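You operate a simulated robot arm through the tools that you are given. There is no shell and no other tool. Be economical: measure what you need, move in short steps, check, and stop when the job is done.

You run a simulated robot arm. Do the job below in one go: nothing can be reset, and whatever is moved stays where it is left.

## Task
Swap the grey cork for the hose plug and try the air.
Fine: plug in first, then air on and off again; the cork goes into the green cork nest; the tube stays in its well.

The check looks at the end state, three seconds after you hand in, the way a careful person would. Anything else that was tipped, shoved, dropped, spilled or broken makes it a failure.

## Robot
A 7-joint arm with a two-finger parallel gripper, fixed in place. Base frame: the origin is at the foot of the arm, x ahead of it, y to its left, z up; the work surface is at about z = 850. Readings come in mm, rad, newtons and seconds.
With the tool pointing down near the work surface it reaches from about 360 to 780 mm from the base axis. Its first joint turns from -2.897 to 2.897 rad. Payload 3.91 kg.
Tool frame: the origin (TCP) lies between the finger pads and is the grasp point; the fingertips stand 30 mm ahead of it; z points along the fingers, y is the line along which they close. Largest opening 110 mm; finger width 20, thickness 10; the body of the gripper, 48 by 112 mm, starts 55 mm behind the TCP.
Orientation is told as [roll, pitch, yaw] about the base's x, y, z axes, in that order, counted from this pose: with the fingers straight down and closing along the base's y, the tool's x points along the base's -x, its y along +y and its z along -z.

## Interface
- The arm moves only by the tool play_rows. Its argument "steps" is a list of rows, each a list of 7 numbers: the shift along the base's x, y, z in units of 50 mm (1.0 is 50 mm), then the turn, a rotation vector about the base's x, y, z in units of 6 degrees (1.0 is 6 degrees), then the opening, from 0 (shut) to 1 (fully open). In form: [[x, y, z, ax, ay, az, grip], ...]. A call has 1 to 8 rows; each row shifts and turns the commanded pose from where the row before left it. A call with a number of a shift or a turn outside -1 to 1 is refused whole. Each row takes 0.2 s and may step no farther than 50 mm and 0.15 rad from the row before; otherwise, or with a gripper value out of range, the whole call is refused. Where a pose cannot be reached the arm comes as near as it can. A force on the tool above 40 N (or 10 N above the force at the start of the call, whichever is more), or a blocked arm, ends the call early, and 0.2 s more pass. The fingers move at their own pace (about 153 mm/s each) and stop on an object; they squeeze with about 35 N. The grip force told is the motor's: it shows also when the fingers shut on nothing. Time passes only in rows, and 0.2 s behind the last, so rows that do not move let the fingers close. The reply holds the time, the measured pose of the TCP, the force on the tool along the base axes, the opening and the grip force, in the units named above and with some noise, with the torque about the TCP (base axes, N m) and any sound that the robot's microphone picked up.
- Cameras (640 x 400 px; columns grow to the right, rows downward): "scene" is fixed at [51.7, 648.2, 1540.6]; the picture's right is [-0.86, -0.51, 0.00], its down [-0.24, 0.41, -0.88] and it looks along [0.45, -0.76, -0.47] (base axes); focal length 339 px, centre (320, 200). "wrist" rides on the gripper at [77, 7, -114] in the tool frame; the picture's right is [-0.09, 1.00, 0.00], its down [-0.80, -0.07, -0.59] and it looks along [-0.59, -0.05, 0.80] (tool axes); focal length 270 px, centre (320, 200). There is no depth. A picture from a camera that has moved, and an enlarged one, comes with that camera's place and axes in the base frame and with its lens.
- snapshot(camera): a new picture of that camera. No time passes.
- raise_lower(by): slides the trunk up (or, below 0, down) by that many mm; the arm rides with it, the base frame stays. It gives what a move gives, with no picture.
- zoom(camera, box): a new picture of the part [left, top, right, bottom] of that camera's present view, enlarged. No time passes.
- close_job(): hands the job in; it is judged then, once.

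Work in short steps. Places have to be worked out from the pictures, the camera data and where the tool is seen: move nearer, look again, correct. Check each grasp and each placing, and mend what went wrong. You have 120 turns and 68 pictures in all, those below and enlarged ones among them. Open the gripper and draw the arm clear of the work before you hand the job in, unless the task says otherwise; then end with one line.

The tools are called after "Call:" by a JSON object that holds its "api" and its "payload". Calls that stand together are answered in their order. play_rows: Moves the arm, as the interface text tells. Its arguments: {"type":"object","properties":{"steps":{"type":"array","items":{"type":"array","items":{"type":"number"}}}},"required":["steps"]} The other tools are called the same way: raise_lower (by) slides the trunk up or down; snapshot (camera) takes a picture; zoom (camera, box) takes an enlarged picture of a part of a camera's view; close_job () hands the job in.

At the start:

```text
clock: 0.0
eef_pos: [410.3, 13.9, 1348.1]
orientation: [0.0, 0.0, 0.001]
wrist_force: [0.7, -0.5, -0.3]
moment: [0.0, -0.02, 0.0]
grip_width: 110.1
finger_force: 0.1
trunk travel left (down, up): [-575.0, 35.0]
```

scene: 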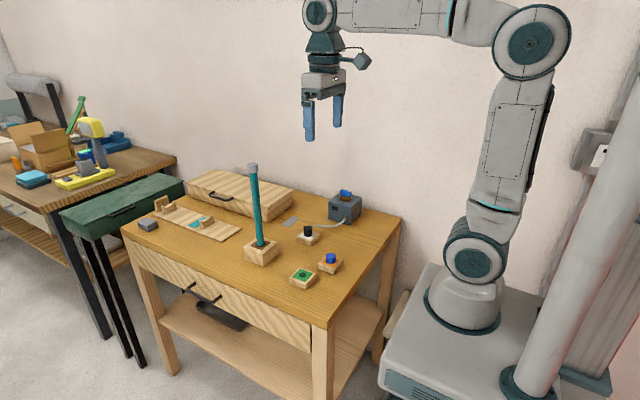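
wrist: 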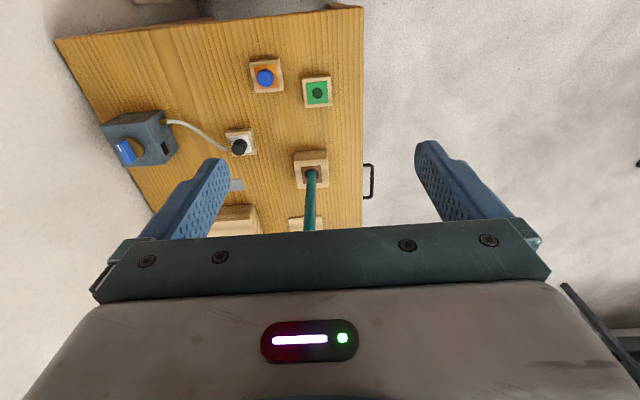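

The tube stands in its well with a grey cork on top. I'll zoom in on the table to identify the nests, the plug and the air box.

Call:
{"api": "zoom", "payload": {"camera": "scene", "box": [220, 150, 380, 300]}}

Call:
{"api": "zoom", "payload": {"camera": "wrist", "box": [90, 40, 370, 240]}}

```text
2.67 times, centred on (300, 225) of scene
camera zoom: at [51.7, 648.2, 1540.6], right [-0.86, -0.51, 0.0], down [-0.24, 0.41, -0.88], along [0.45, -0.76, -0.47], focal length 904 px, centre (373, 133)
```

zoom: 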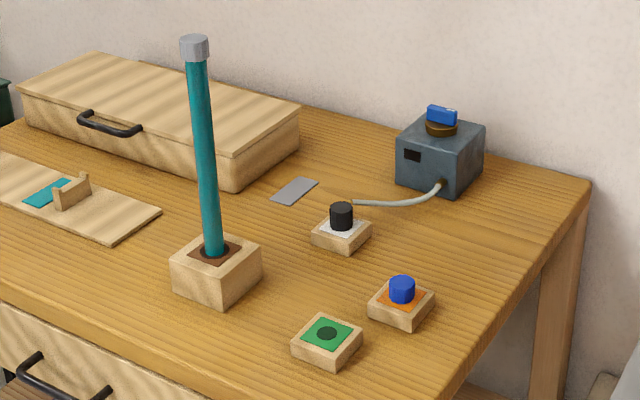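

```text
2.00 times, centred on (230, 140) of wrist
camera zoom: at [334.7, 19.1, 1462.4], right [0.09, 1.0, 0.0], down [0.8, -0.07, 0.59], along [0.59, -0.05, -0.8], focal length 541 px, centre (500, 320)
```

zoom: 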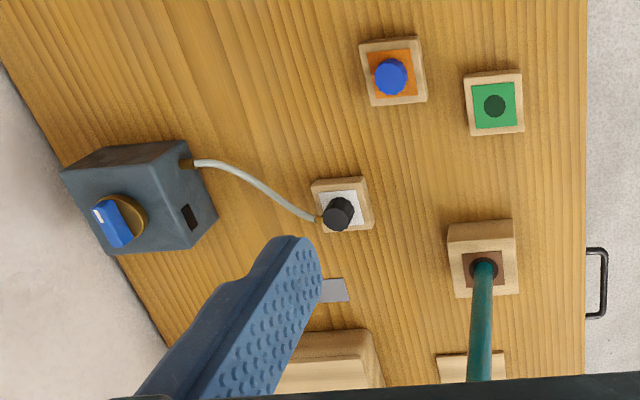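

The cork top is estimated at about (667, -26, 1174), the green nest at (489, 1), the plug at (581, -184) and the air box at the far right. I'll move over near the tube, staying high, to refine these.

Call:
{"api": "play_rows", "payload": {"steps": [[0.9, -0.2, -0.2, 0, 0, 0, 0.7], [0.9, -0.2, -0.2, 0, 0, 0, 0.7], [0.9, -0.2, -0.2, 0, 0, 0, 0.7], [0.9, -0.2, -0.2, 0, 0, 0, 0.7]]}}

Call:
{"api": "snapshot", "payload": {"camera": "wrist"}}

Call:
{"api": "snapshot", "payload": {"camera": "scene"}}

```text
clock: 1.0
eef_pos: [591.8, -26.7, 1306.2]
orientation: [-0.001, 0.001, 0.001]
wrist_force: [-1.5, -0.5, 0.0]
moment: [-0.03, -0.01, 0.0]
grip_width: 77.0
finger_force: 0.1
trunk travel left (down, up): [-575.0, 35.0]
```

```text
63 pictures are left
camera wrist: at [516.0, -20.0, 1421.8], right [0.09, 1.0, 0.0], down [0.8, -0.07, 0.59], along [0.59, -0.05, -0.8], focal length 270 px, centre (320, 200)
```

wrist: 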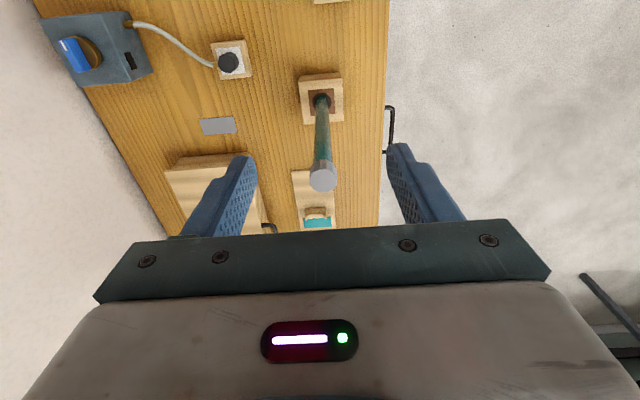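

```text
62 pictures are left
```

scene: 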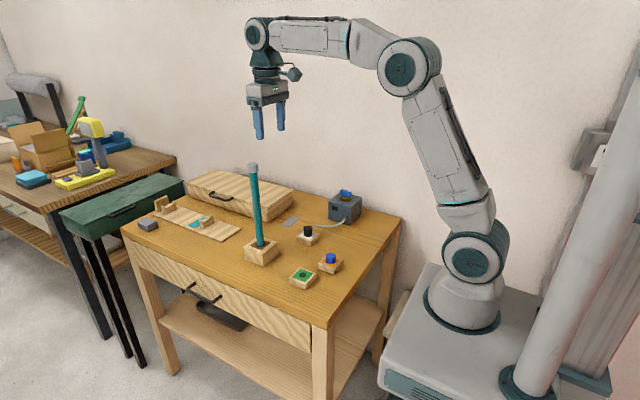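

Both cameras agree that the cork top is at about (673, -30, 1172). I'll zoom in to measure the cork's height and the nest geometry.

Call:
{"api": "zoom", "payload": {"camera": "scene", "box": [233, 150, 273, 175]}}

Call:
{"api": "zoom", "payload": {"camera": "scene", "box": [280, 215, 360, 295]}}

Call:
{"api": "zoom", "payload": {"camera": "scene", "box": [290, 180, 370, 245]}}

```text
16.00 times, centred on (253, 162) of scene
camera zoom: at [51.7, 648.2, 1540.6], right [-0.86, -0.51, 0.0], down [-0.24, 0.41, -0.88], along [0.45, -0.76, -0.47], focal length 5426 px, centre (1392, 800)
```

zoom: 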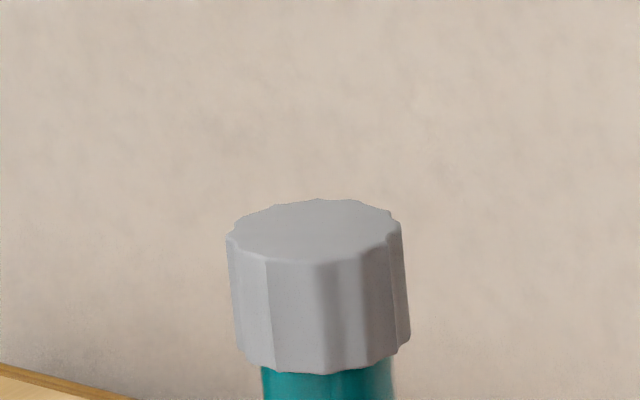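

```text
5.00 times, centred on (320, 255) of scene
camera zoom: at [51.7, 648.2, 1540.6], right [-0.86, -0.51, 0.0], down [-0.24, 0.41, -0.88], along [0.45, -0.76, -0.47], focal length 1696 px, centre (320, -75)
```

zoom: 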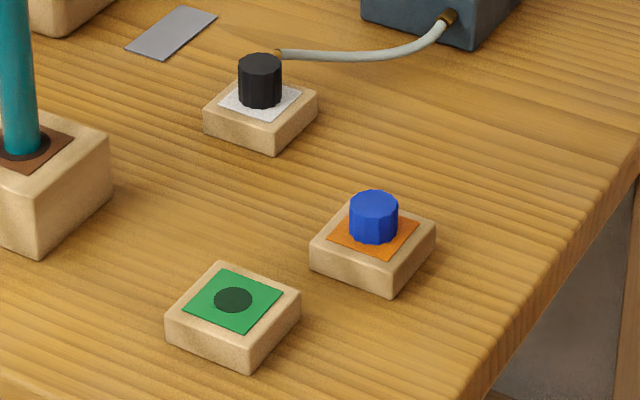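

```text
6.15 times, centred on (330, 212) of scene
camera zoom: at [51.7, 648.2, 1540.6], right [-0.86, -0.51, 0.0], down [-0.24, 0.41, -0.88], along [0.45, -0.76, -0.47], focal length 2087 px, centre (258, 123)
```

zoom: 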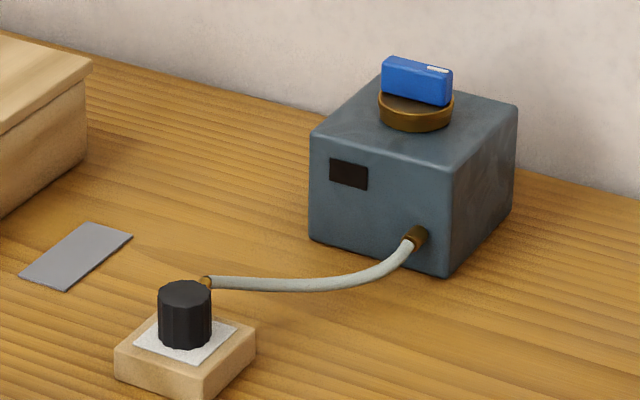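

The cork is about 30 mm in diameter and 22 mm tall (z 1152–1174), fluted, and the tube is about 24 mm. I'll go directly above it and look.

Call:
{"api": "play_rows", "payload": {"steps": [[0.82, -0.03, -0.1, 0, 0, 0, 0.6], [0.82, -0.03, -0.1, 0, 0, 0, 0.6], [0, 0, -0.7, 0, 0, 0, 0.6], [0, 0, -0.6, 0, 0, 0, 0.6]]}}

Call:
{"api": "snapshot", "payload": {"camera": "wrist"}}

Call:
{"api": "zoom", "payload": {"camera": "scene", "box": [193, 100, 313, 190]}}

```text
clock: 2.0
eef_pos: [674.7, -28.1, 1232.7]
orientation: [-0.002, 0.002, 0.003]
wrist_force: [-0.2, -0.2, -0.1]
moment: [0.02, -0.03, 0.04]
grip_width: 66.3
finger_force: 0.0
trunk travel left (down, up): [-575.0, 35.0]
```

```text
58 pictures are left
camera wrist: at [597.8, -21.2, 1346.6], right [0.09, 1.0, 0.0], down [0.8, -0.07, 0.59], along [0.59, -0.05, -0.8], focal length 270 px, centre (320, 200)
```

wrist: 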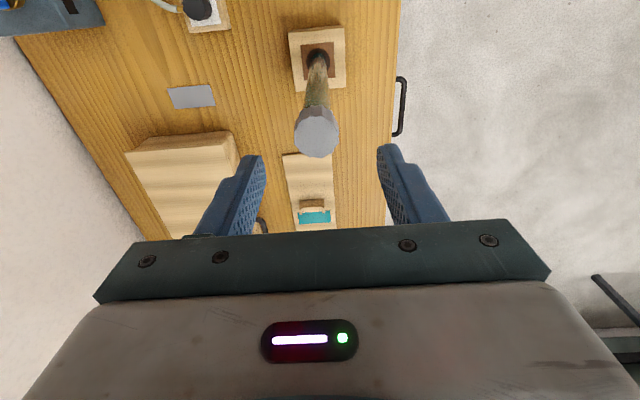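

```text
4.44 times, centred on (253, 145) of scene
camera zoom: at [51.7, 648.2, 1540.6], right [-0.86, -0.51, 0.0], down [-0.24, 0.41, -0.88], along [0.45, -0.76, -0.47], focal length 1507 px, centre (618, 444)
```

zoom: 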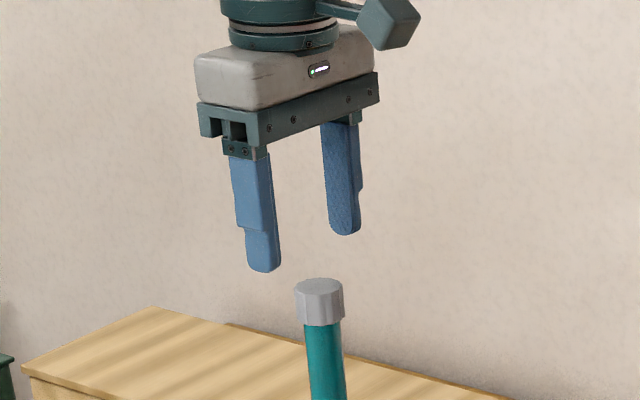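

TCP is aligned within about 2 mm (cork at about 672.5, -29.5). I'll lower to z≈1184 so the fingertips reach just to the cork's lower rim, then close.

Call:
{"api": "play_rows", "payload": {"steps": [[-0.04, -0.03, -0.5, 0, 0, 0, 0.55], [0, 0, -0.47, 0, 0, 0, 0.55], [0, 0, 0, 0, 0, 0, 0.55]]}}

Call:
{"api": "zoom", "payload": {"camera": "scene", "box": [193, 100, 313, 190]}}

Call:
{"api": "zoom", "payload": {"camera": "wrist", "box": [220, 80, 420, 240]}}

```text
clock: 2.8
eef_pos: [670.9, -30.6, 1183.6]
orientation: [0.002, -0.001, 0.0]
wrist_force: [-0.1, 0.3, 0.1]
moment: [0.04, 0.04, 0.02]
grip_width: 60.6
finger_force: 0.1
trunk travel left (down, up): [-575.0, 35.0]
```

```text
4.44 times, centred on (253, 145) of scene
camera zoom: at [51.7, 648.2, 1540.6], right [-0.86, -0.51, 0.0], down [-0.24, 0.41, -0.88], along [0.45, -0.76, -0.47], focal length 1507 px, centre (618, 444)
```

zoom: 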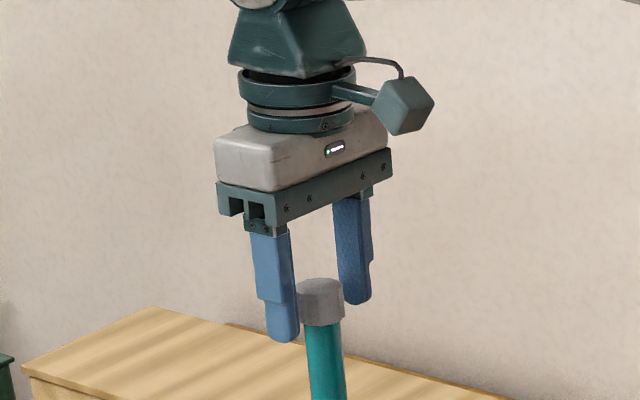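

```text
2.50 times, centred on (320, 160) of wrist
camera zoom: at [594.6, -25.0, 1297.9], right [0.09, 1.0, 0.0], down [0.8, -0.07, 0.59], along [0.59, -0.05, -0.8], focal length 676 px, centre (320, 300)
```

zoom: 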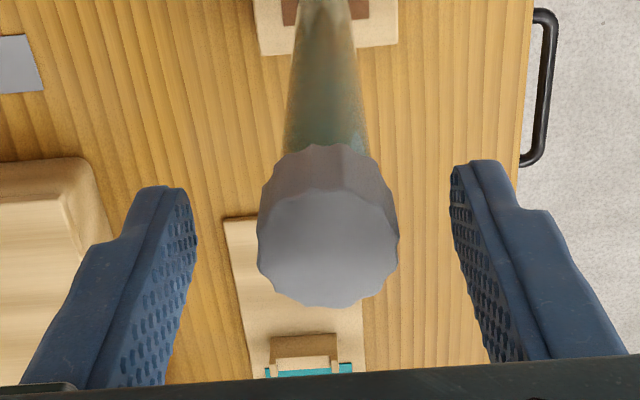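

Centred to within 2 mm. I'll nudge +1.5 mm in x and +0.7 mm in y and close on the cork.

Call:
{"api": "play_rows", "payload": {"steps": [[0.03, 0.014, 0, 0, 0, 0, 0.4], [0, 0, 0, 0, 0, 0, 0.3], [0, 0, 0, 0, 0, 0, 0.2], [0, 0, 0, 0, 0, 0, 0.2]]}}

Call:
{"api": "zoom", "payload": {"camera": "scene", "box": [193, 100, 313, 190]}}

```text
clock: 3.8
eef_pos: [673.4, -31.0, 1183.7]
orientation: [0.0, 0.002, -0.001]
wrist_force: [-0.7, 0.0, 0.9]
moment: [-0.01, 0.01, 0.01]
grip_width: 26.1
finger_force: 34.9
trunk travel left (down, up): [-575.0, 35.0]
```

```text
4.44 times, centred on (253, 145) of scene
camera zoom: at [51.7, 648.2, 1540.6], right [-0.86, -0.51, 0.0], down [-0.24, 0.41, -0.88], along [0.45, -0.76, -0.47], focal length 1507 px, centre (618, 444)
```

zoom: 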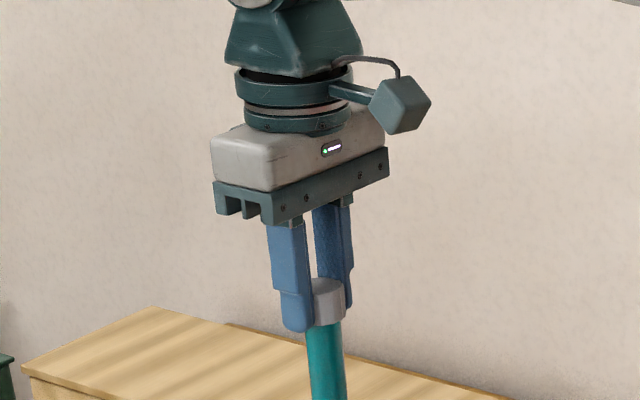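

It's gripped (26 mm, 35 N). I'll pull up gently by a few mm and read the force.

Call:
{"api": "play_rows", "payload": {"steps": [[0, 0, 0.04, 0, 0, 0, 0.2], [0, 0, 0.04, 0, 0, 0, 0.2], [0, 0, 0.04, 0, 0, 0, 0.2]]}}

Call:
{"api": "zoom", "payload": {"camera": "scene", "box": [213, 140, 303, 270]}}

```text
clock: 4.6
eef_pos: [672.7, -29.9, 1190.2]
orientation: [0.0, 0.001, -0.001]
wrist_force: [0.2, 0.3, -0.5]
moment: [-0.01, -0.01, -0.02]
grip_width: 27.1
finger_force: 34.9
trunk travel left (down, up): [-575.0, 35.0]
```

```text
3.08 times, centred on (258, 205) of scene
camera zoom: at [51.7, 648.2, 1540.6], right [-0.86, -0.51, 0.0], down [-0.24, 0.41, -0.88], along [0.45, -0.76, -0.47], focal length 1043 px, centre (511, 185)
```

zoom: 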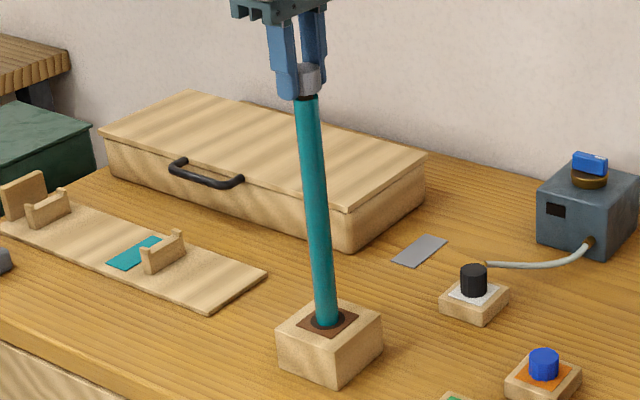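

Almost no force, and a dark band shows between the cork and the tube, which is probably the stem. I'll zoom to confirm the tube stayed put.

Call:
{"api": "zoom", "payload": {"camera": "scene", "box": [233, 145, 273, 175]}}

```text
13.33 times, centred on (253, 160) of scene
camera zoom: at [51.7, 648.2, 1540.6], right [-0.86, -0.51, 0.0], down [-0.24, 0.41, -0.88], along [0.45, -0.76, -0.47], focal length 4522 px, centre (1213, 733)
```

zoom: 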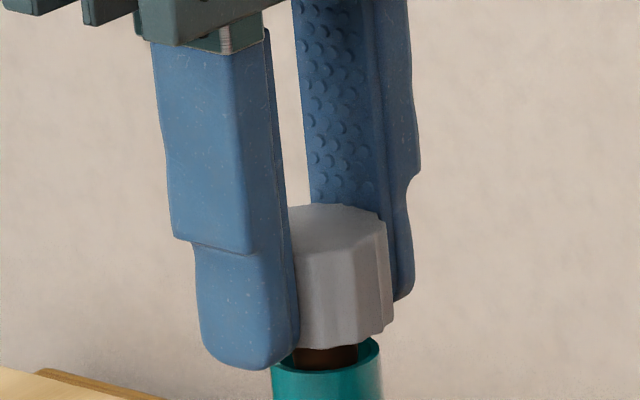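

The cork comes off cleanly with its brown stem. I'll lift straight up.

Call:
{"api": "play_rows", "payload": {"steps": [[0, 0, 0.2, 0, 0, 0, 0.2], [0, 0, 0.3, 0, 0, 0, 0.2], [0, 0, 0.4, 0, 0, 0, 0.2], [0, 0, 0.5, 0, 0, 0, 0.2]]}}

Call:
{"api": "zoom", "payload": {"camera": "scene", "box": [213, 100, 293, 190]}}

```text
clock: 5.6
eef_pos: [673.3, -31.1, 1259.9]
orientation: [0.001, 0.001, 0.003]
wrist_force: [0.0, -0.1, 0.2]
moment: [0.01, 0.06, -0.04]
grip_width: 26.6
finger_force: 34.8
trunk travel left (down, up): [-575.0, 35.0]
```

```text
4.44 times, centred on (253, 145) of scene
camera zoom: at [51.7, 648.2, 1540.6], right [-0.86, -0.51, 0.0], down [-0.24, 0.41, -0.88], along [0.45, -0.76, -0.47], focal length 1507 px, centre (618, 444)
```

zoom: 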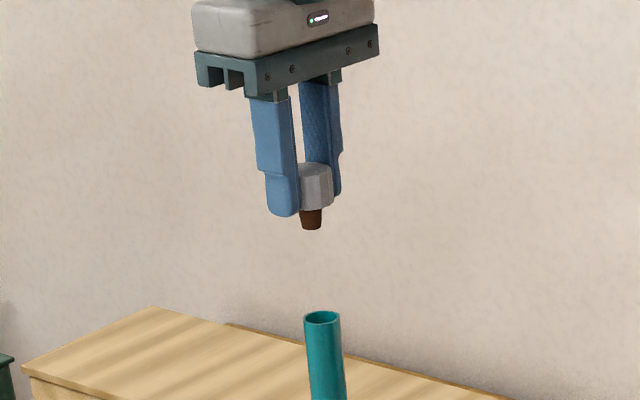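

The cork is out, with a stem about 15 mm long, and the tube is still standing. I'll carry it over the green nest, staying high until past the tube.

Call:
{"api": "play_rows", "payload": {"steps": [[-0.9, 0.15, 0, 0, 0, 0, 0.2], [-0.9, 0.15, 0, 0, 0, 0, 0.2], [-0.9, 0.15, -0.4, 0, 0, 0, 0.2], [-0.9, 0.15, -0.9, 0, 0, 0, 0.2], [0, 0, -0.9, 0, 0, 0, 0.2], [0, 0, -0.9, 0, 0, 0, 0.2]]}}

Call:
{"api": "snapshot", "payload": {"camera": "wrist"}}

Call:
{"api": "snapshot", "payload": {"camera": "scene"}}

```text
refused: row 4 steps farther than a row can; nothing moved
```

```text
50 pictures are left
camera wrist: at [596.6, -23.3, 1375.7], right [0.09, 1.0, 0.0], down [0.8, -0.07, 0.59], along [0.59, -0.05, -0.8], focal length 270 px, centre (320, 200)
```

wrist: 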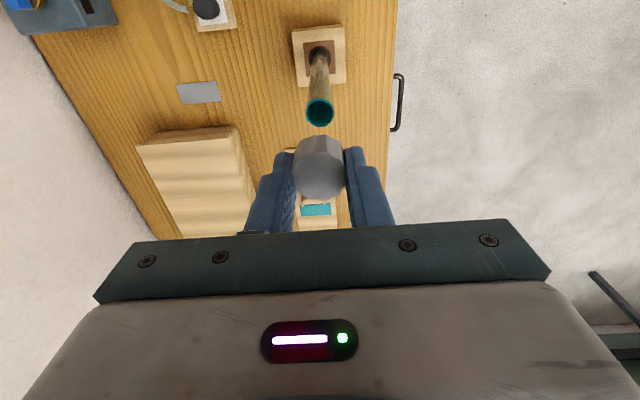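

```text
49 pictures are left
```

scene: 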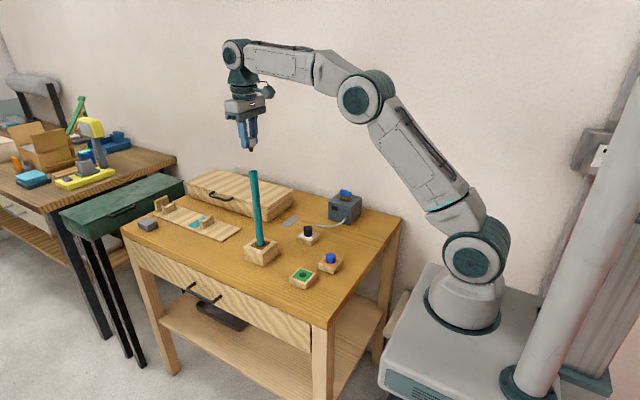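

That was refused because the diagonal exceeded 50 mm, so I'll resend it with smaller rows. The tube mouth is at about (671, -29.5, 1152).

Call:
{"api": "play_rows", "payload": {"steps": [[-0.9, 0.15, 0, 0, 0, 0, 0.2], [-0.9, 0.15, 0, 0, 0, 0, 0.2], [-0.9, 0.15, 0, 0, 0, 0, 0.2], [-0.9, 0.15, 0, 0, 0, 0, 0.2], [0, 0, -0.9, 0, 0, 0, 0.2], [0, 0, -0.9, 0, 0, 0, 0.2], [0, 0, -0.9, 0, 0, 0, 0.2], [0, 0, -0.9, 0, 0, 0, 0.2]]}}

Call:
{"api": "snapshot", "payload": {"camera": "wrist"}}

```text
clock: 7.4
eef_pos: [494.1, 1.0, 1076.6]
orientation: [0.001, -0.001, 0.0]
wrist_force: [0.3, 0.2, 0.9]
moment: [0.0, 0.05, -0.01]
grip_width: 26.4
finger_force: 34.9
trunk travel left (down, up): [-575.0, 35.0]
```

```text
48 pictures are left
camera wrist: at [417.8, 7.1, 1191.9], right [0.09, 1.0, 0.0], down [0.8, -0.07, 0.59], along [0.59, -0.05, -0.8], focal length 270 px, centre (320, 200)
```

wrist: 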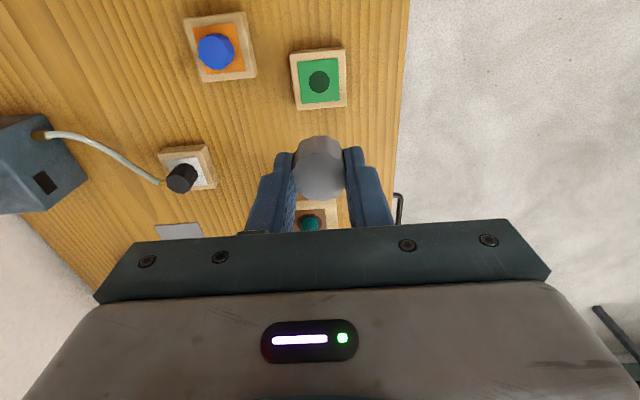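

The green hole is at about (491, 0.5, ~873). I'll lower to z≈965 for a closer check.

Call:
{"api": "play_rows", "payload": {"steps": [[-0.05, -0.01, -0.8, 0, 0, 0, 0.2], [0, 0, -0.8, 0, 0, 0, 0.2], [0, 0, -0.64, 0, 0, 0, 0.2], [0, 0, 0, 0, 0, 0, 0.2]]}}

Call:
{"api": "snapshot", "payload": {"camera": "wrist"}}

Call:
{"api": "zoom", "payload": {"camera": "scene", "box": [260, 225, 340, 290]}}

```text
clock: 8.4
eef_pos: [491.6, 1.6, 967.1]
orientation: [-0.001, 0.001, -0.001]
wrist_force: [0.3, -0.4, 0.2]
moment: [0.02, 0.04, -0.01]
grip_width: 26.2
finger_force: 34.9
trunk travel left (down, up): [-575.0, 35.0]
```

```text
47 pictures are left
camera wrist: at [413.8, 7.0, 1081.9], right [0.09, 1.0, 0.0], down [0.8, -0.07, 0.59], along [0.59, -0.05, -0.8], focal length 270 px, centre (320, 200)
```

wrist: 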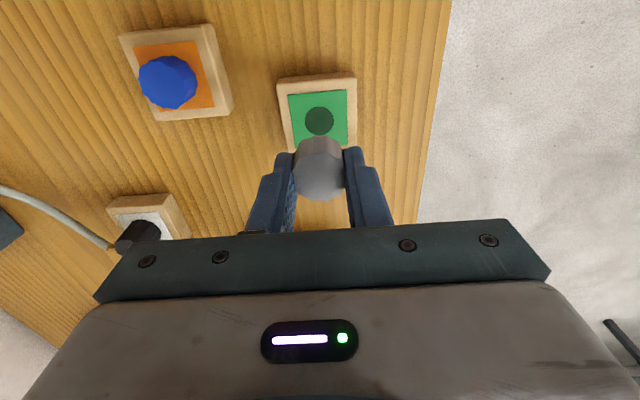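

```text
6.15 times, centred on (300, 258) of scene
camera zoom: at [51.7, 648.2, 1540.6], right [-0.86, -0.51, 0.0], down [-0.24, 0.41, -0.88], along [0.45, -0.76, -0.47], focal length 2087 px, centre (443, -154)
```

zoom: 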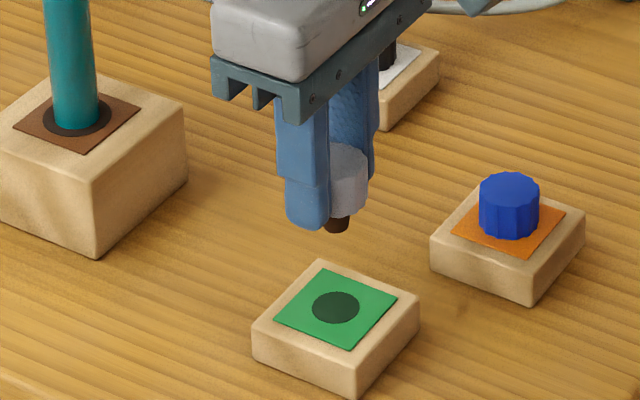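

The cork in hand and the hole line up (same x, 0.5 mm in y). I'll descend to just above seating.

Call:
{"api": "play_rows", "payload": {"steps": [[0, -0.01, -0.5, 0, 0, 0, 0.2], [0, 0, -0.4, 0, 0, 0, 0.2], [0, 0, -0.1, 0, 0, 0, 0.2], [0, 0, 0, 0, 0, 0, 0.2]]}}

Call:
{"api": "zoom", "payload": {"camera": "scene", "box": [260, 225, 340, 290]}}

Call:
{"api": "zoom", "payload": {"camera": "wrist", "box": [240, 80, 400, 240]}}

```text
clock: 9.4
eef_pos: [490.5, -1.2, 916.3]
orientation: [-0.001, 0.0, -0.001]
wrist_force: [0.2, 0.3, -0.3]
moment: [0.0, -0.01, -0.03]
grip_width: 25.7
finger_force: 34.7
trunk travel left (down, up): [-575.0, 35.0]
```

```text
6.15 times, centred on (300, 258) of scene
camera zoom: at [51.7, 648.2, 1540.6], right [-0.86, -0.51, 0.0], down [-0.24, 0.41, -0.88], along [0.45, -0.76, -0.47], focal length 2087 px, centre (443, -154)
```

zoom: 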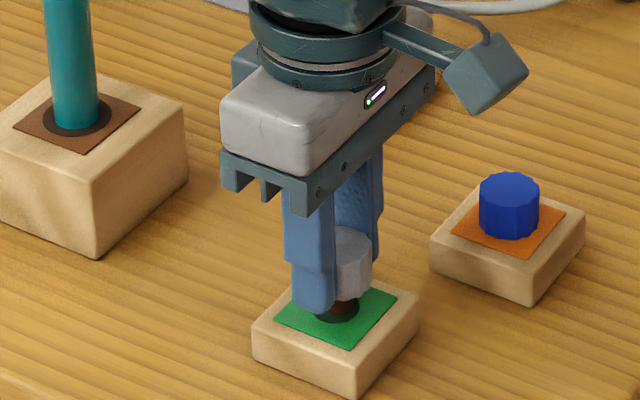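

```text
2.50 times, centred on (320, 160) of wrist
camera zoom: at [413.6, 5.0, 1031.7], right [0.09, 1.0, 0.0], down [0.8, -0.07, 0.59], along [0.59, -0.05, -0.8], focal length 676 px, centre (320, 300)
```

zoom: 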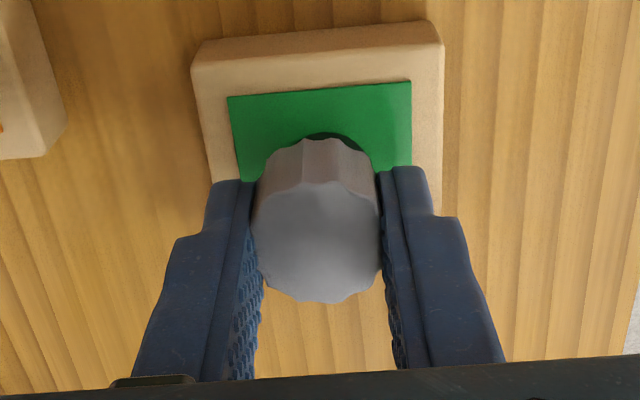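

Stem is at the hole but about 2.5 mm to -y of its centre; correcting in y and lowering the rest with force watching.

Call:
{"api": "play_rows", "payload": {"steps": [[0, 0.05, 0, 0, 0, 0, 0.2], [0, 0, -0.06, 0, 0, 0, 0.2], [0, 0, -0.06, 0, 0, 0, 0.2], [0, 0, 0, 0, 0, 0, 0.2]]}}

Call:
{"api": "zoom", "payload": {"camera": "scene", "box": [280, 250, 330, 290]}}

Call:
{"api": "zoom", "payload": {"camera": "wrist", "box": [240, 80, 400, 240]}}

```text
clock: 10.4
eef_pos: [491.7, 0.7, 911.4]
orientation: [0.0, 0.0, 0.001]
wrist_force: [0.5, 0.0, 0.4]
moment: [0.03, 0.03, 0.0]
grip_width: 27.3
finger_force: 34.5
trunk travel left (down, up): [-575.0, 35.0]
```

```text
10.00 times, centred on (305, 270) of scene
camera zoom: at [51.7, 648.2, 1540.6], right [-0.86, -0.51, 0.0], down [-0.24, 0.41, -0.88], along [0.45, -0.76, -0.47], focal length 3391 px, centre (470, -500)
```

zoom: 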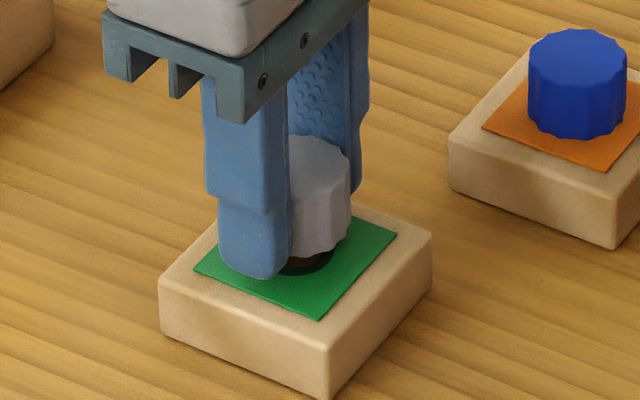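

```text
2.50 times, centred on (320, 160) of wrist
camera zoom: at [413.9, 7.3, 1026.5], right [0.09, 1.0, 0.0], down [0.8, -0.07, 0.59], along [0.59, -0.05, -0.8], focal length 676 px, centre (320, 300)
```

zoom: 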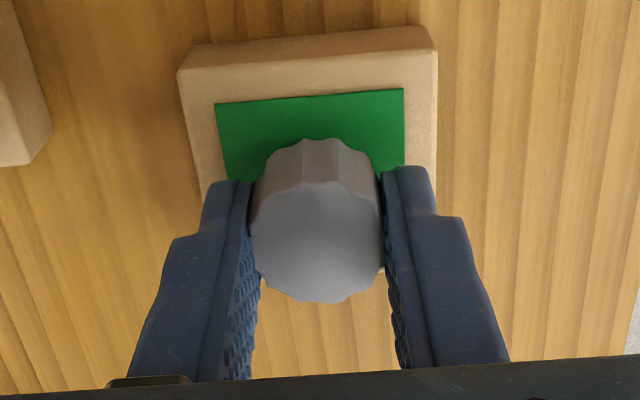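

The stem is entering with no side force. I'll lower in 2 mm steps.

Call:
{"api": "play_rows", "payload": {"steps": [[0, 0, -0.04, 0, 0, 0, 0.2], [0, 0, -0.04, 0, 0, 0, 0.2], [0, 0, 0, 0, 0, 0, 0.2]]}}

Call:
{"api": "zoom", "payload": {"camera": "scene", "box": [280, 250, 330, 290]}}

```text
clock: 11.2
eef_pos: [490.4, 0.6, 906.6]
orientation: [0.001, 0.0, -0.002]
wrist_force: [-0.6, 0.2, 0.6]
moment: [0.02, -0.02, 0.02]
grip_width: 27.4
finger_force: 35.0
trunk travel left (down, up): [-575.0, 35.0]
```

```text
10.00 times, centred on (305, 270) of scene
camera zoom: at [51.7, 648.2, 1540.6], right [-0.86, -0.51, 0.0], down [-0.24, 0.41, -0.88], along [0.45, -0.76, -0.47], focal length 3391 px, centre (470, -500)
```

zoom: 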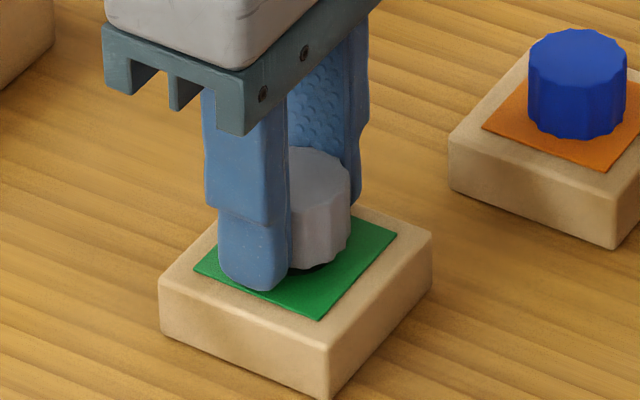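

Nearly seated. I'll go 1.5 mm more and check the force before releasing.

Call:
{"api": "play_rows", "payload": {"steps": [[0, 0, -0.03, 0, 0, 0, 0.2], [0, 0, 0, 0, 0, 0, 0.2]]}}

Call:
{"api": "zoom", "payload": {"camera": "scene", "box": [280, 250, 330, 290]}}

```text
clock: 11.8
eef_pos: [490.1, 1.2, 905.5]
orientation: [0.0, 0.002, 0.001]
wrist_force: [0.5, 0.0, -0.1]
moment: [0.0, 0.02, -0.02]
grip_width: 27.3
finger_force: 35.7
trunk travel left (down, up): [-575.0, 35.0]
```

```text
10.00 times, centred on (305, 270) of scene
camera zoom: at [51.7, 648.2, 1540.6], right [-0.86, -0.51, 0.0], down [-0.24, 0.41, -0.88], along [0.45, -0.76, -0.47], focal length 3391 px, centre (470, -500)
```

zoom: 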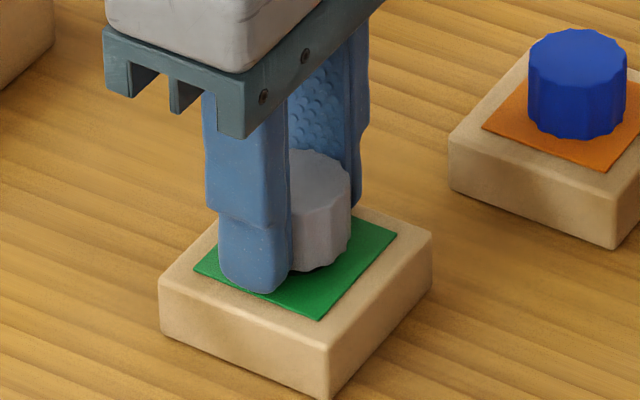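

The cork is down within about 1 mm with its stem in the hole. I'll release and rise straight up.

Call:
{"api": "play_rows", "payload": {"steps": [[0, 0, 0, 0, 0, 0, 0.35], [0, 0, 0, 0, 0, 0, 0.5], [0, 0, 0.4, 0, 0, 0, 0.5], [0, 0, 0.9, 0, 0, 0, 0.5], [0, 0, 0.9, 0, 0, 0, 0.5], [0, 0, 0.9, 0, 0, 0, 0.5]]}}

Call:
{"api": "zoom", "payload": {"camera": "scene", "box": [270, 215, 350, 290]}}

Call:
{"api": "snapshot", "payload": {"camera": "wrist"}}

```text
clock: 13.2
eef_pos: [493.3, 3.4, 1061.7]
orientation: [0.001, -0.001, 0.002]
wrist_force: [-1.0, 0.6, -0.5]
moment: [-0.02, 0.01, 0.0]
grip_width: 54.8
finger_force: 0.0
trunk travel left (down, up): [-575.0, 35.0]
```

```text
5.33 times, centred on (310, 252) of scene
camera zoom: at [51.7, 648.2, 1540.6], right [-0.86, -0.51, 0.0], down [-0.24, 0.41, -0.88], along [0.45, -0.76, -0.47], focal length 1809 px, centre (373, -80)
```

zoom: 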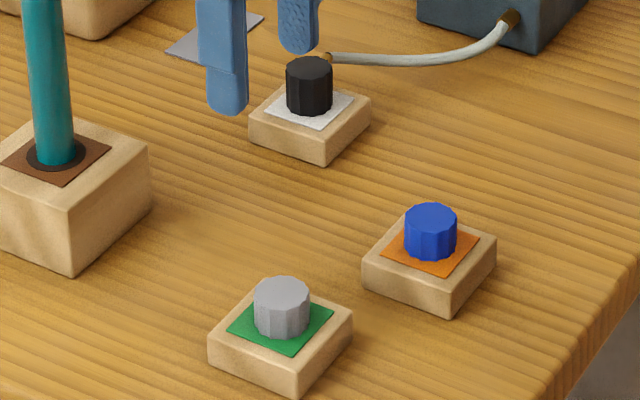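

```text
38 pictures are left
camera wrist: at [416.7, 9.0, 1177.6], right [0.09, 1.0, 0.0], down [0.8, -0.07, 0.59], along [0.59, -0.05, -0.8], focal length 270 px, centre (320, 200)
```

wrist: 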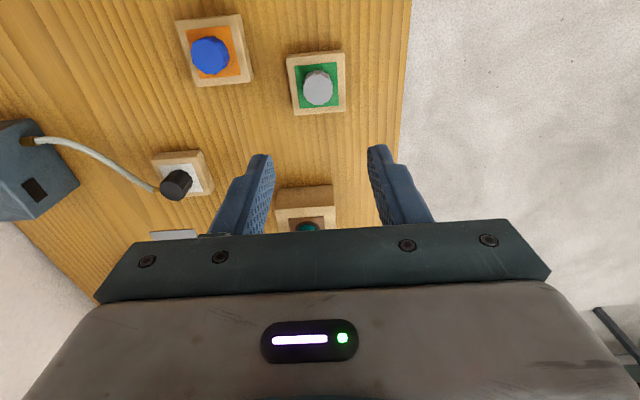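

The grey cork sits properly in the green nest. I'll now move near the plug for a close view of its hose exit direction.

Call:
{"api": "play_rows", "payload": {"steps": [[0.4, -0.85, 0, 0, 0, 0, 0.5], [0.4, -0.85, 0, 0, 0, 0, 0.5], [0.4, -0.85, 0, 0, 0, 0, 0.5], [0.4, -0.85, 0, 0, 0, 0, 0.5], [0, -0.3, -0.3, 0, 0, 0, 0.6]]}}

Call:
{"api": "snapshot", "payload": {"camera": "wrist"}}

```text
clock: 14.4
eef_pos: [569.6, -184.6, 1047.2]
orientation: [-0.001, -0.001, 0.001]
wrist_force: [0.4, 1.0, 0.2]
moment: [-0.02, 0.03, -0.02]
grip_width: 65.9
finger_force: 0.2
trunk travel left (down, up): [-575.0, 35.0]
```

```text
37 pictures are left
camera wrist: at [493.8, -178.2, 1161.2], right [0.09, 1.0, 0.0], down [0.8, -0.07, 0.59], along [0.59, -0.05, -0.8], focal length 270 px, centre (320, 200)
```

wrist: 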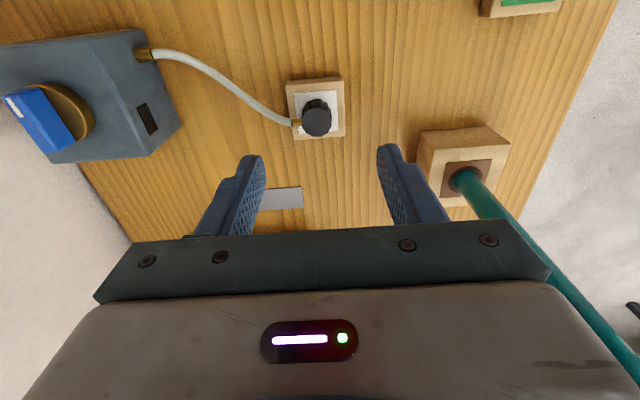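

The hose leaves the plug towards -y, so I need to close along x. I'll yaw the gripper -90° above the plug, moving to (586, -189).

Call:
{"api": "play_rows", "payload": {"steps": [[0.1, -0.02, 0, 0, 0, -1, 0.6], [0.1, -0.02, 0, 0, 0, -1, 0.6], [0.1, -0.04, 0, 0, 0, -1, 0.6], [0, 0, 0, 0, 0, -1, 0.6], [0, 0, 0, 0, 0, -1, 0.6], [0, 0, 0, 0, 0, -1, 0.6], [0, 0, 0, 0, 0, -1, 0.6], [0, 0, 0, 0, 0, -1, 0.6]]}}

Call:
{"api": "play_rows", "payload": {"steps": [[0, 0, 0, 0, 0, -1, 0.6], [0, 0, 0, 0, 0, -1, 0.6], [0, 0, 0, 0, 0, -1, 0.6], [0, 0, 0, 0, 0, -1, 0.6], [0, 0, 0, 0, 0, -1, 0.6], [0, 0, 0, 0, 0, -1, 0.6], [0, 0, 0, 0, 0, -1, 0.6], [0, 0, 0, 0, 0, 0, 0.6]]}}

Call:
{"api": "snapshot", "payload": {"camera": "wrist"}}

```text
clock: 16.2
eef_pos: [586.2, -188.1, 1046.7]
orientation: [0.001, 0.001, -0.838]
wrist_force: [-0.7, -0.8, -0.5]
moment: [0.04, 0.02, 0.02]
grip_width: 65.9
finger_force: 0.1
trunk travel left (down, up): [-575.0, 35.0]
```

```text
clock: 18.0
eef_pos: [585.6, -188.6, 1046.4]
orientation: [0.0, 0.0, -1.57]
wrist_force: [0.0, -0.5, 0.0]
moment: [0.01, -0.01, 0.0]
grip_width: 66.2
finger_force: 0.0
trunk travel left (down, up): [-575.0, 35.0]
```

```text
36 pictures are left
camera wrist: at [592.3, -111.7, 1161.6], right [1.0, -0.09, 0.0], down [-0.07, -0.8, 0.59], along [-0.05, -0.59, -0.8], focal length 270 px, centre (320, 200)
```

wrist: 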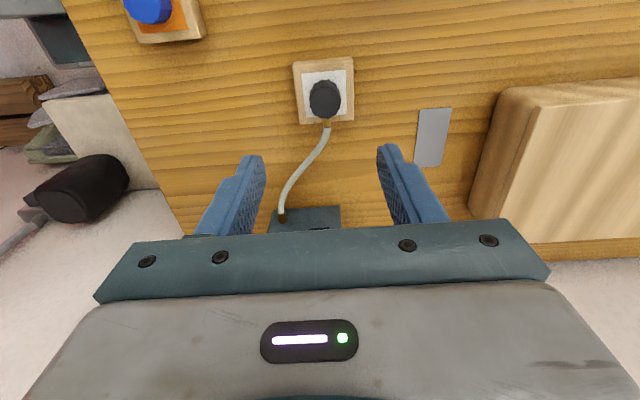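

Plug centre is at about (589, -189.5), top z≈897. I'll descend to z≈960 and check again.

Call:
{"api": "play_rows", "payload": {"steps": [[0.07, -0.02, -0.6, 0, 0, 0, 0.55], [0, 0, -0.6, 0, 0, 0, 0.55], [0, 0, -0.5, 0, 0, 0, 0.55], [0, 0, 0, 0, 0, 0, 0.55]]}}

Call:
{"api": "snapshot", "payload": {"camera": "wrist"}}

Call:
{"api": "zoom", "payload": {"camera": "scene", "box": [270, 190, 360, 250]}}

```text
clock: 19.0
eef_pos: [591.0, -189.0, 960.6]
orientation: [0.0, 0.001, -1.572]
wrist_force: [0.4, -0.1, -0.3]
moment: [-0.04, 0.01, 0.0]
grip_width: 60.6
finger_force: 0.0
trunk travel left (down, up): [-575.0, 35.0]
```

```text
35 pictures are left
camera wrist: at [596.5, -112.0, 1076.1], right [1.0, -0.09, 0.0], down [-0.07, -0.8, 0.59], along [-0.05, -0.59, -0.8], focal length 270 px, centre (320, 200)
```

wrist: 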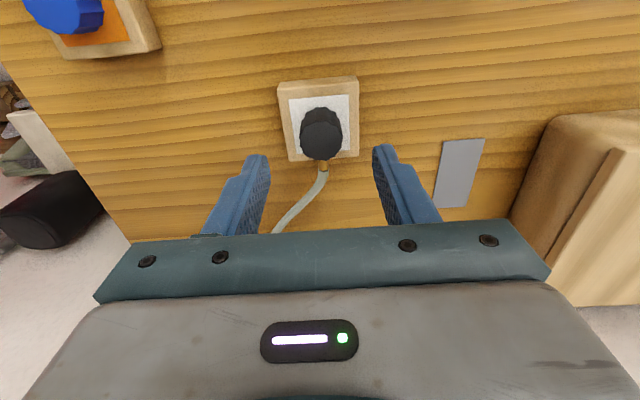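

```text
6.67 times, centred on (315, 220) of scene
camera zoom: at [51.7, 648.2, 1540.6], right [-0.86, -0.51, 0.0], down [-0.24, 0.41, -0.88], along [0.45, -0.76, -0.47], focal length 2261 px, centre (353, 67)
```

zoom: 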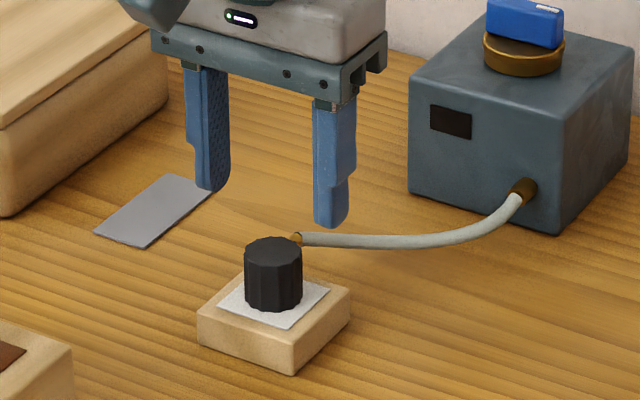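

Aligned. I'll descend to z≈907 and check before closing.

Call:
{"api": "play_rows", "payload": {"steps": [[0, 0.01, -0.5, 0, 0, 0, 0.55], [0, 0, -0.44, 0, 0, 0, 0.55], [0, 0, -0.12, 0, 0, 0, 0.55], [0, 0, 0, 0, 0, 0, 0.55]]}}

Call:
{"api": "zoom", "payload": {"camera": "wrist", "box": [220, 80, 420, 240]}}

Call:
{"api": "zoom", "payload": {"camera": "scene", "box": [280, 200, 340, 250]}}

```text
clock: 20.0
eef_pos: [588.3, -190.1, 907.0]
orientation: [-0.001, 0.0, -1.572]
wrist_force: [0.3, -0.2, 0.5]
moment: [0.0, 0.03, -0.01]
grip_width: 60.9
finger_force: 0.0
trunk travel left (down, up): [-575.0, 35.0]
```

```text
2.50 times, centred on (320, 160) of wrist
camera zoom: at [595.9, -112.9, 1022.5], right [1.0, -0.09, 0.0], down [-0.07, -0.8, 0.59], along [-0.05, -0.59, -0.8], focal length 676 px, centre (320, 300)
```

zoom: 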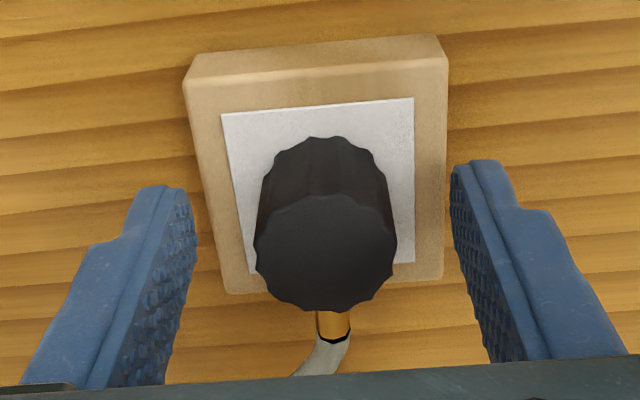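

```text
8.00 times, centred on (310, 225) of scene
camera zoom: at [51.7, 648.2, 1540.6], right [-0.86, -0.51, 0.0], down [-0.24, 0.41, -0.88], along [0.45, -0.76, -0.47], focal length 2713 px, centre (400, 0)
```

zoom: 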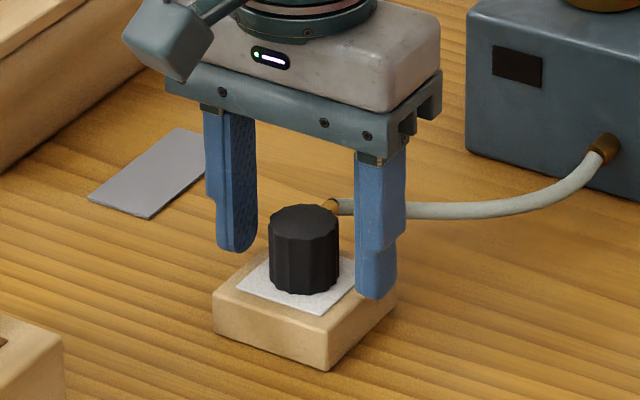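

Centred well. I'll close on the plug.

Call:
{"api": "play_rows", "payload": {"steps": [[0.02, -0.01, 0, 0, 0, 0, 0.4], [0, 0, 0, 0, 0, 0, 0.3], [0, 0, 0, 0, 0, 0, 0.2], [0, 0, 0, 0, 0, 0, 0.2]]}}

Call:
{"api": "play_rows", "payload": {"steps": [[0, 0, 0.1, 0, 0, 0, 0.2], [0, 0, 0.2, 0, 0, 0, 0.2], [0, 0, 0.3, 0, 0, 0, 0.2], [0, 0, 0.4, 0, 0, 0, 0.2]]}}

Call:
{"api": "zoom", "payload": {"camera": "scene", "box": [270, 170, 370, 250]}}

```text
clock: 21.0
eef_pos: [590.2, -189.5, 906.8]
orientation: [0.001, 0.0, -1.572]
wrist_force: [-0.9, -0.1, 0.5]
moment: [0.0, 0.03, -0.01]
grip_width: 28.3
finger_force: 35.2
trunk travel left (down, up): [-575.0, 35.0]
```

```text
clock: 22.0
eef_pos: [589.4, -189.1, 958.9]
orientation: [0.001, 0.001, -1.569]
wrist_force: [-0.3, -0.5, -1.0]
moment: [0.02, -0.05, 0.0]
grip_width: 28.4
finger_force: 35.0
trunk travel left (down, up): [-575.0, 35.0]
```

```text
5.00 times, centred on (320, 210) of scene
camera zoom: at [51.7, 648.2, 1540.6], right [-0.86, -0.51, 0.0], down [-0.24, 0.41, -0.88], along [0.45, -0.76, -0.47], focal length 1696 px, centre (320, 150)
```

zoom: 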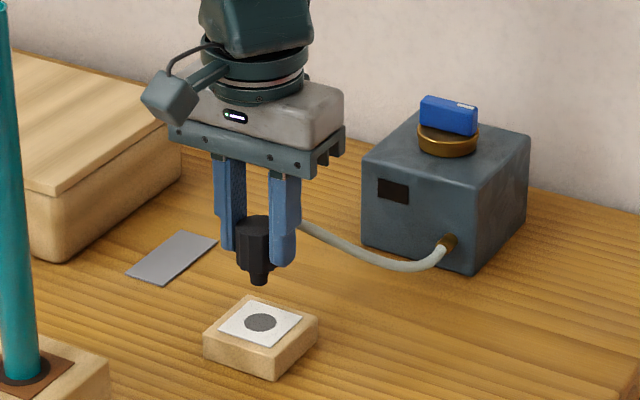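

The plug is held and free of its nest. I'll raise it toward tube height, watching for hose tension.

Call:
{"api": "play_rows", "payload": {"steps": [[0, 0, 0.8, 0, 0, 0, 0.2], [0, 0, 0.9, 0, 0, 0, 0.2], [0, 0, 0.9, 0, 0, 0, 0.2], [0, 0, 0.9, 0, 0, 0, 0.2], [0, 0, 0.9, 0, 0, 0, 0.2], [0, 0, 0.9, 0, 0, 0, 0.2]]}}

Call:
{"api": "snapshot", "payload": {"camera": "scene"}}

```text
clock: 23.4
eef_pos: [589.5, -189.2, 1224.5]
orientation: [0.0, 0.0, -1.569]
wrist_force: [0.7, -0.4, -0.3]
moment: [0.01, -0.01, 0.01]
grip_width: 28.1
finger_force: 35.1
trunk travel left (down, up): [-575.0, 35.0]
```

```text
30 pictures are left
```

scene: 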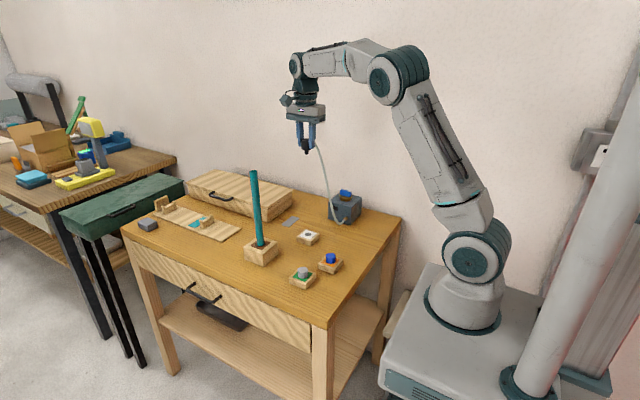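

The hose pays out freely with no tension. I'll carry the plug over the tube mouth with about 25 mm or more of clearance.

Call:
{"api": "play_rows", "payload": {"steps": [[0.3, 0.5, 0.25, 0, 0, 0, 0.2], [0.33, 0.68, 0, 0, 0, 0, 0.2], [0.33, 0.68, 0, 0, 0, 0, 0.2], [0.33, 0.66, 0, 0, 0, 0, 0.2], [0.33, 0.66, 0, 0, 0, 0, 0.2], [0, 0, 0, 0, 0, 0, 0.2]]}}

Call:
{"api": "zoom", "payload": {"camera": "wrist", "box": [220, 40, 420, 240]}}

Call:
{"api": "zoom", "payload": {"camera": "scene", "box": [200, 110, 360, 230]}}

```text
clock: 24.8
eef_pos: [671.0, -32.4, 1234.0]
orientation: [0.002, 0.0, -1.572]
wrist_force: [0.3, -0.6, -1.1]
moment: [-0.02, 0.0, 0.0]
grip_width: 28.2
finger_force: 35.0
trunk travel left (down, up): [-575.0, 35.0]
```

```text
2.00 times, centred on (320, 140) of wrist
camera zoom: at [678.3, 44.6, 1348.6], right [1.0, -0.09, 0.0], down [-0.07, -0.8, 0.59], along [-0.05, -0.59, -0.8], focal length 541 px, centre (320, 320)
```

zoom: 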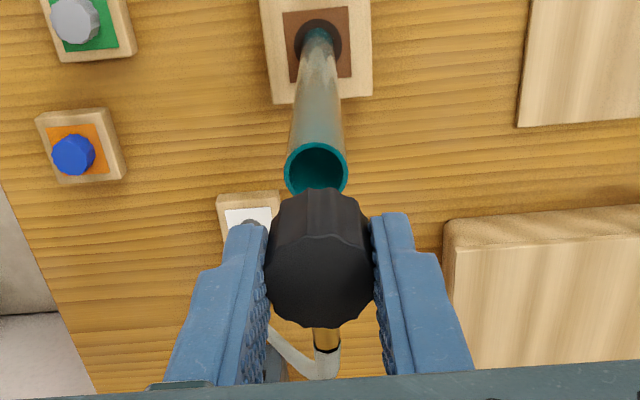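

```text
3.33 times, centred on (280, 170) of scene
camera zoom: at [51.7, 648.2, 1540.6], right [-0.86, -0.51, 0.0], down [-0.24, 0.41, -0.88], along [0.45, -0.76, -0.47], focal length 1130 px, centre (453, 300)
```

zoom: 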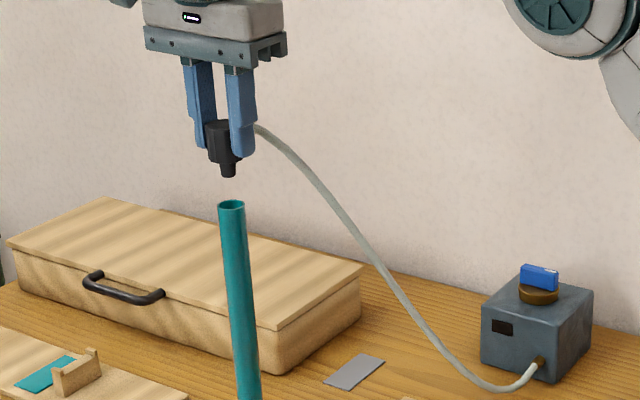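

The mouth is about 1.3 mm toward -x and 2.5 mm toward +y of the plug. I'll correct and lower so the stem is just above the rim.

Call:
{"api": "play_rows", "payload": {"steps": [[-0.026, 0.05, 0, 0, 0, 0, 0.2], [0, 0, -0.4, 0, 0, 0, 0.2], [0, 0, -0.16, 0, 0, 0, 0.2], [0, 0, 0, 0, 0, 0, 0.2]]}}

Call:
{"api": "zoom", "payload": {"camera": "wrist", "box": [260, 80, 380, 200]}}

Call:
{"api": "zoom", "payload": {"camera": "scene", "box": [233, 140, 281, 176]}}

```text
clock: 25.8
eef_pos: [671.0, -28.5, 1206.8]
orientation: [0.0, 0.001, -1.569]
wrist_force: [0.6, 0.0, -0.4]
moment: [0.01, -0.01, 0.03]
grip_width: 28.2
finger_force: 34.8
trunk travel left (down, up): [-575.0, 35.0]
```

```text
3.33 times, centred on (320, 140) of wrist
camera zoom: at [677.1, 48.1, 1321.7], right [1.0, -0.09, 0.0], down [-0.07, -0.8, 0.59], along [-0.05, -0.59, -0.8], focal length 901 px, centre (320, 400)
```

zoom: 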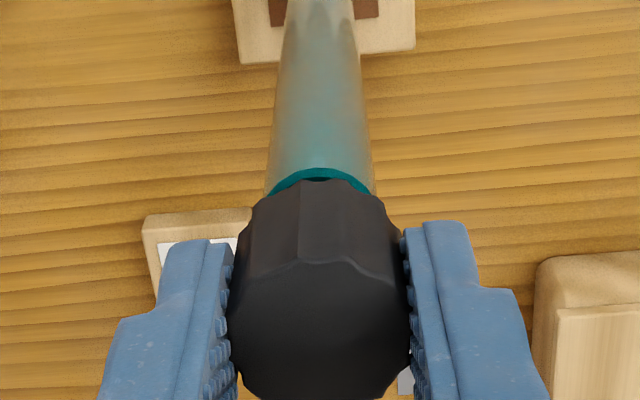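

```text
11.11 times, centred on (257, 158) of scene
camera zoom: at [51.7, 648.2, 1540.6], right [-0.86, -0.51, 0.0], down [-0.24, 0.41, -0.88], along [0.45, -0.76, -0.47], focal length 3768 px, centre (1020, 667)
```

zoom: 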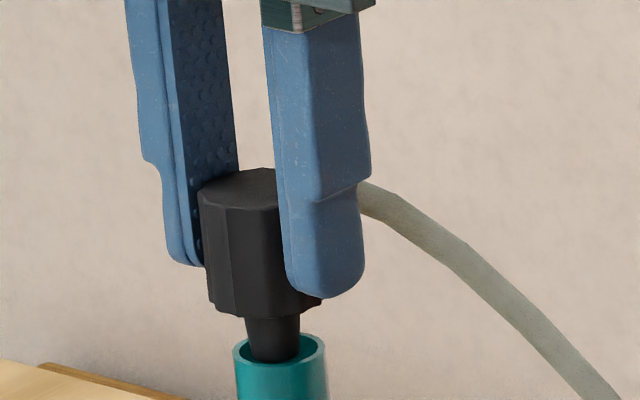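

The scene view shows the stem about 1.8 mm left of the mouth centre, which matches being slightly too far +y. I'll shift -2 mm in y and lower 4 mm.

Call:
{"api": "play_rows", "payload": {"steps": [[-0.008, -0.04, 0, 0, 0, 0, 0.2], [0, 0, -0.08, 0, 0, 0, 0.2], [0, 0, 0, 0, 0, 0, 0.2]]}}

Call:
{"api": "zoom", "payload": {"camera": "scene", "box": [233, 140, 281, 176]}}

```text
clock: 26.6
eef_pos: [669.4, -30.6, 1203.0]
orientation: [-0.001, -0.001, -1.569]
wrist_force: [0.6, 0.2, -1.0]
moment: [0.01, -0.03, 0.01]
grip_width: 28.4
finger_force: 34.9
trunk travel left (down, up): [-575.0, 35.0]
```

```text
11.11 times, centred on (257, 158) of scene
camera zoom: at [51.7, 648.2, 1540.6], right [-0.86, -0.51, 0.0], down [-0.24, 0.41, -0.88], along [0.45, -0.76, -0.47], focal length 3768 px, centre (1020, 667)
```

zoom: 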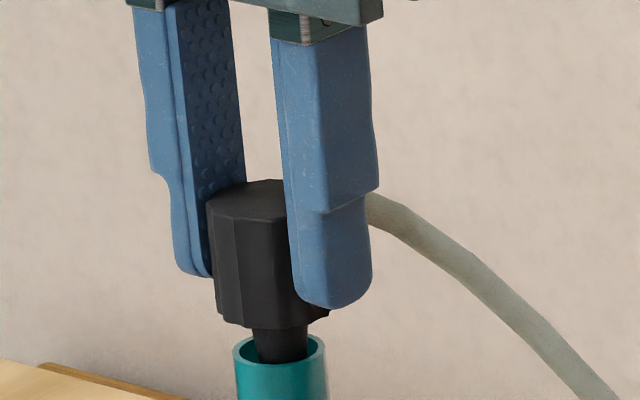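

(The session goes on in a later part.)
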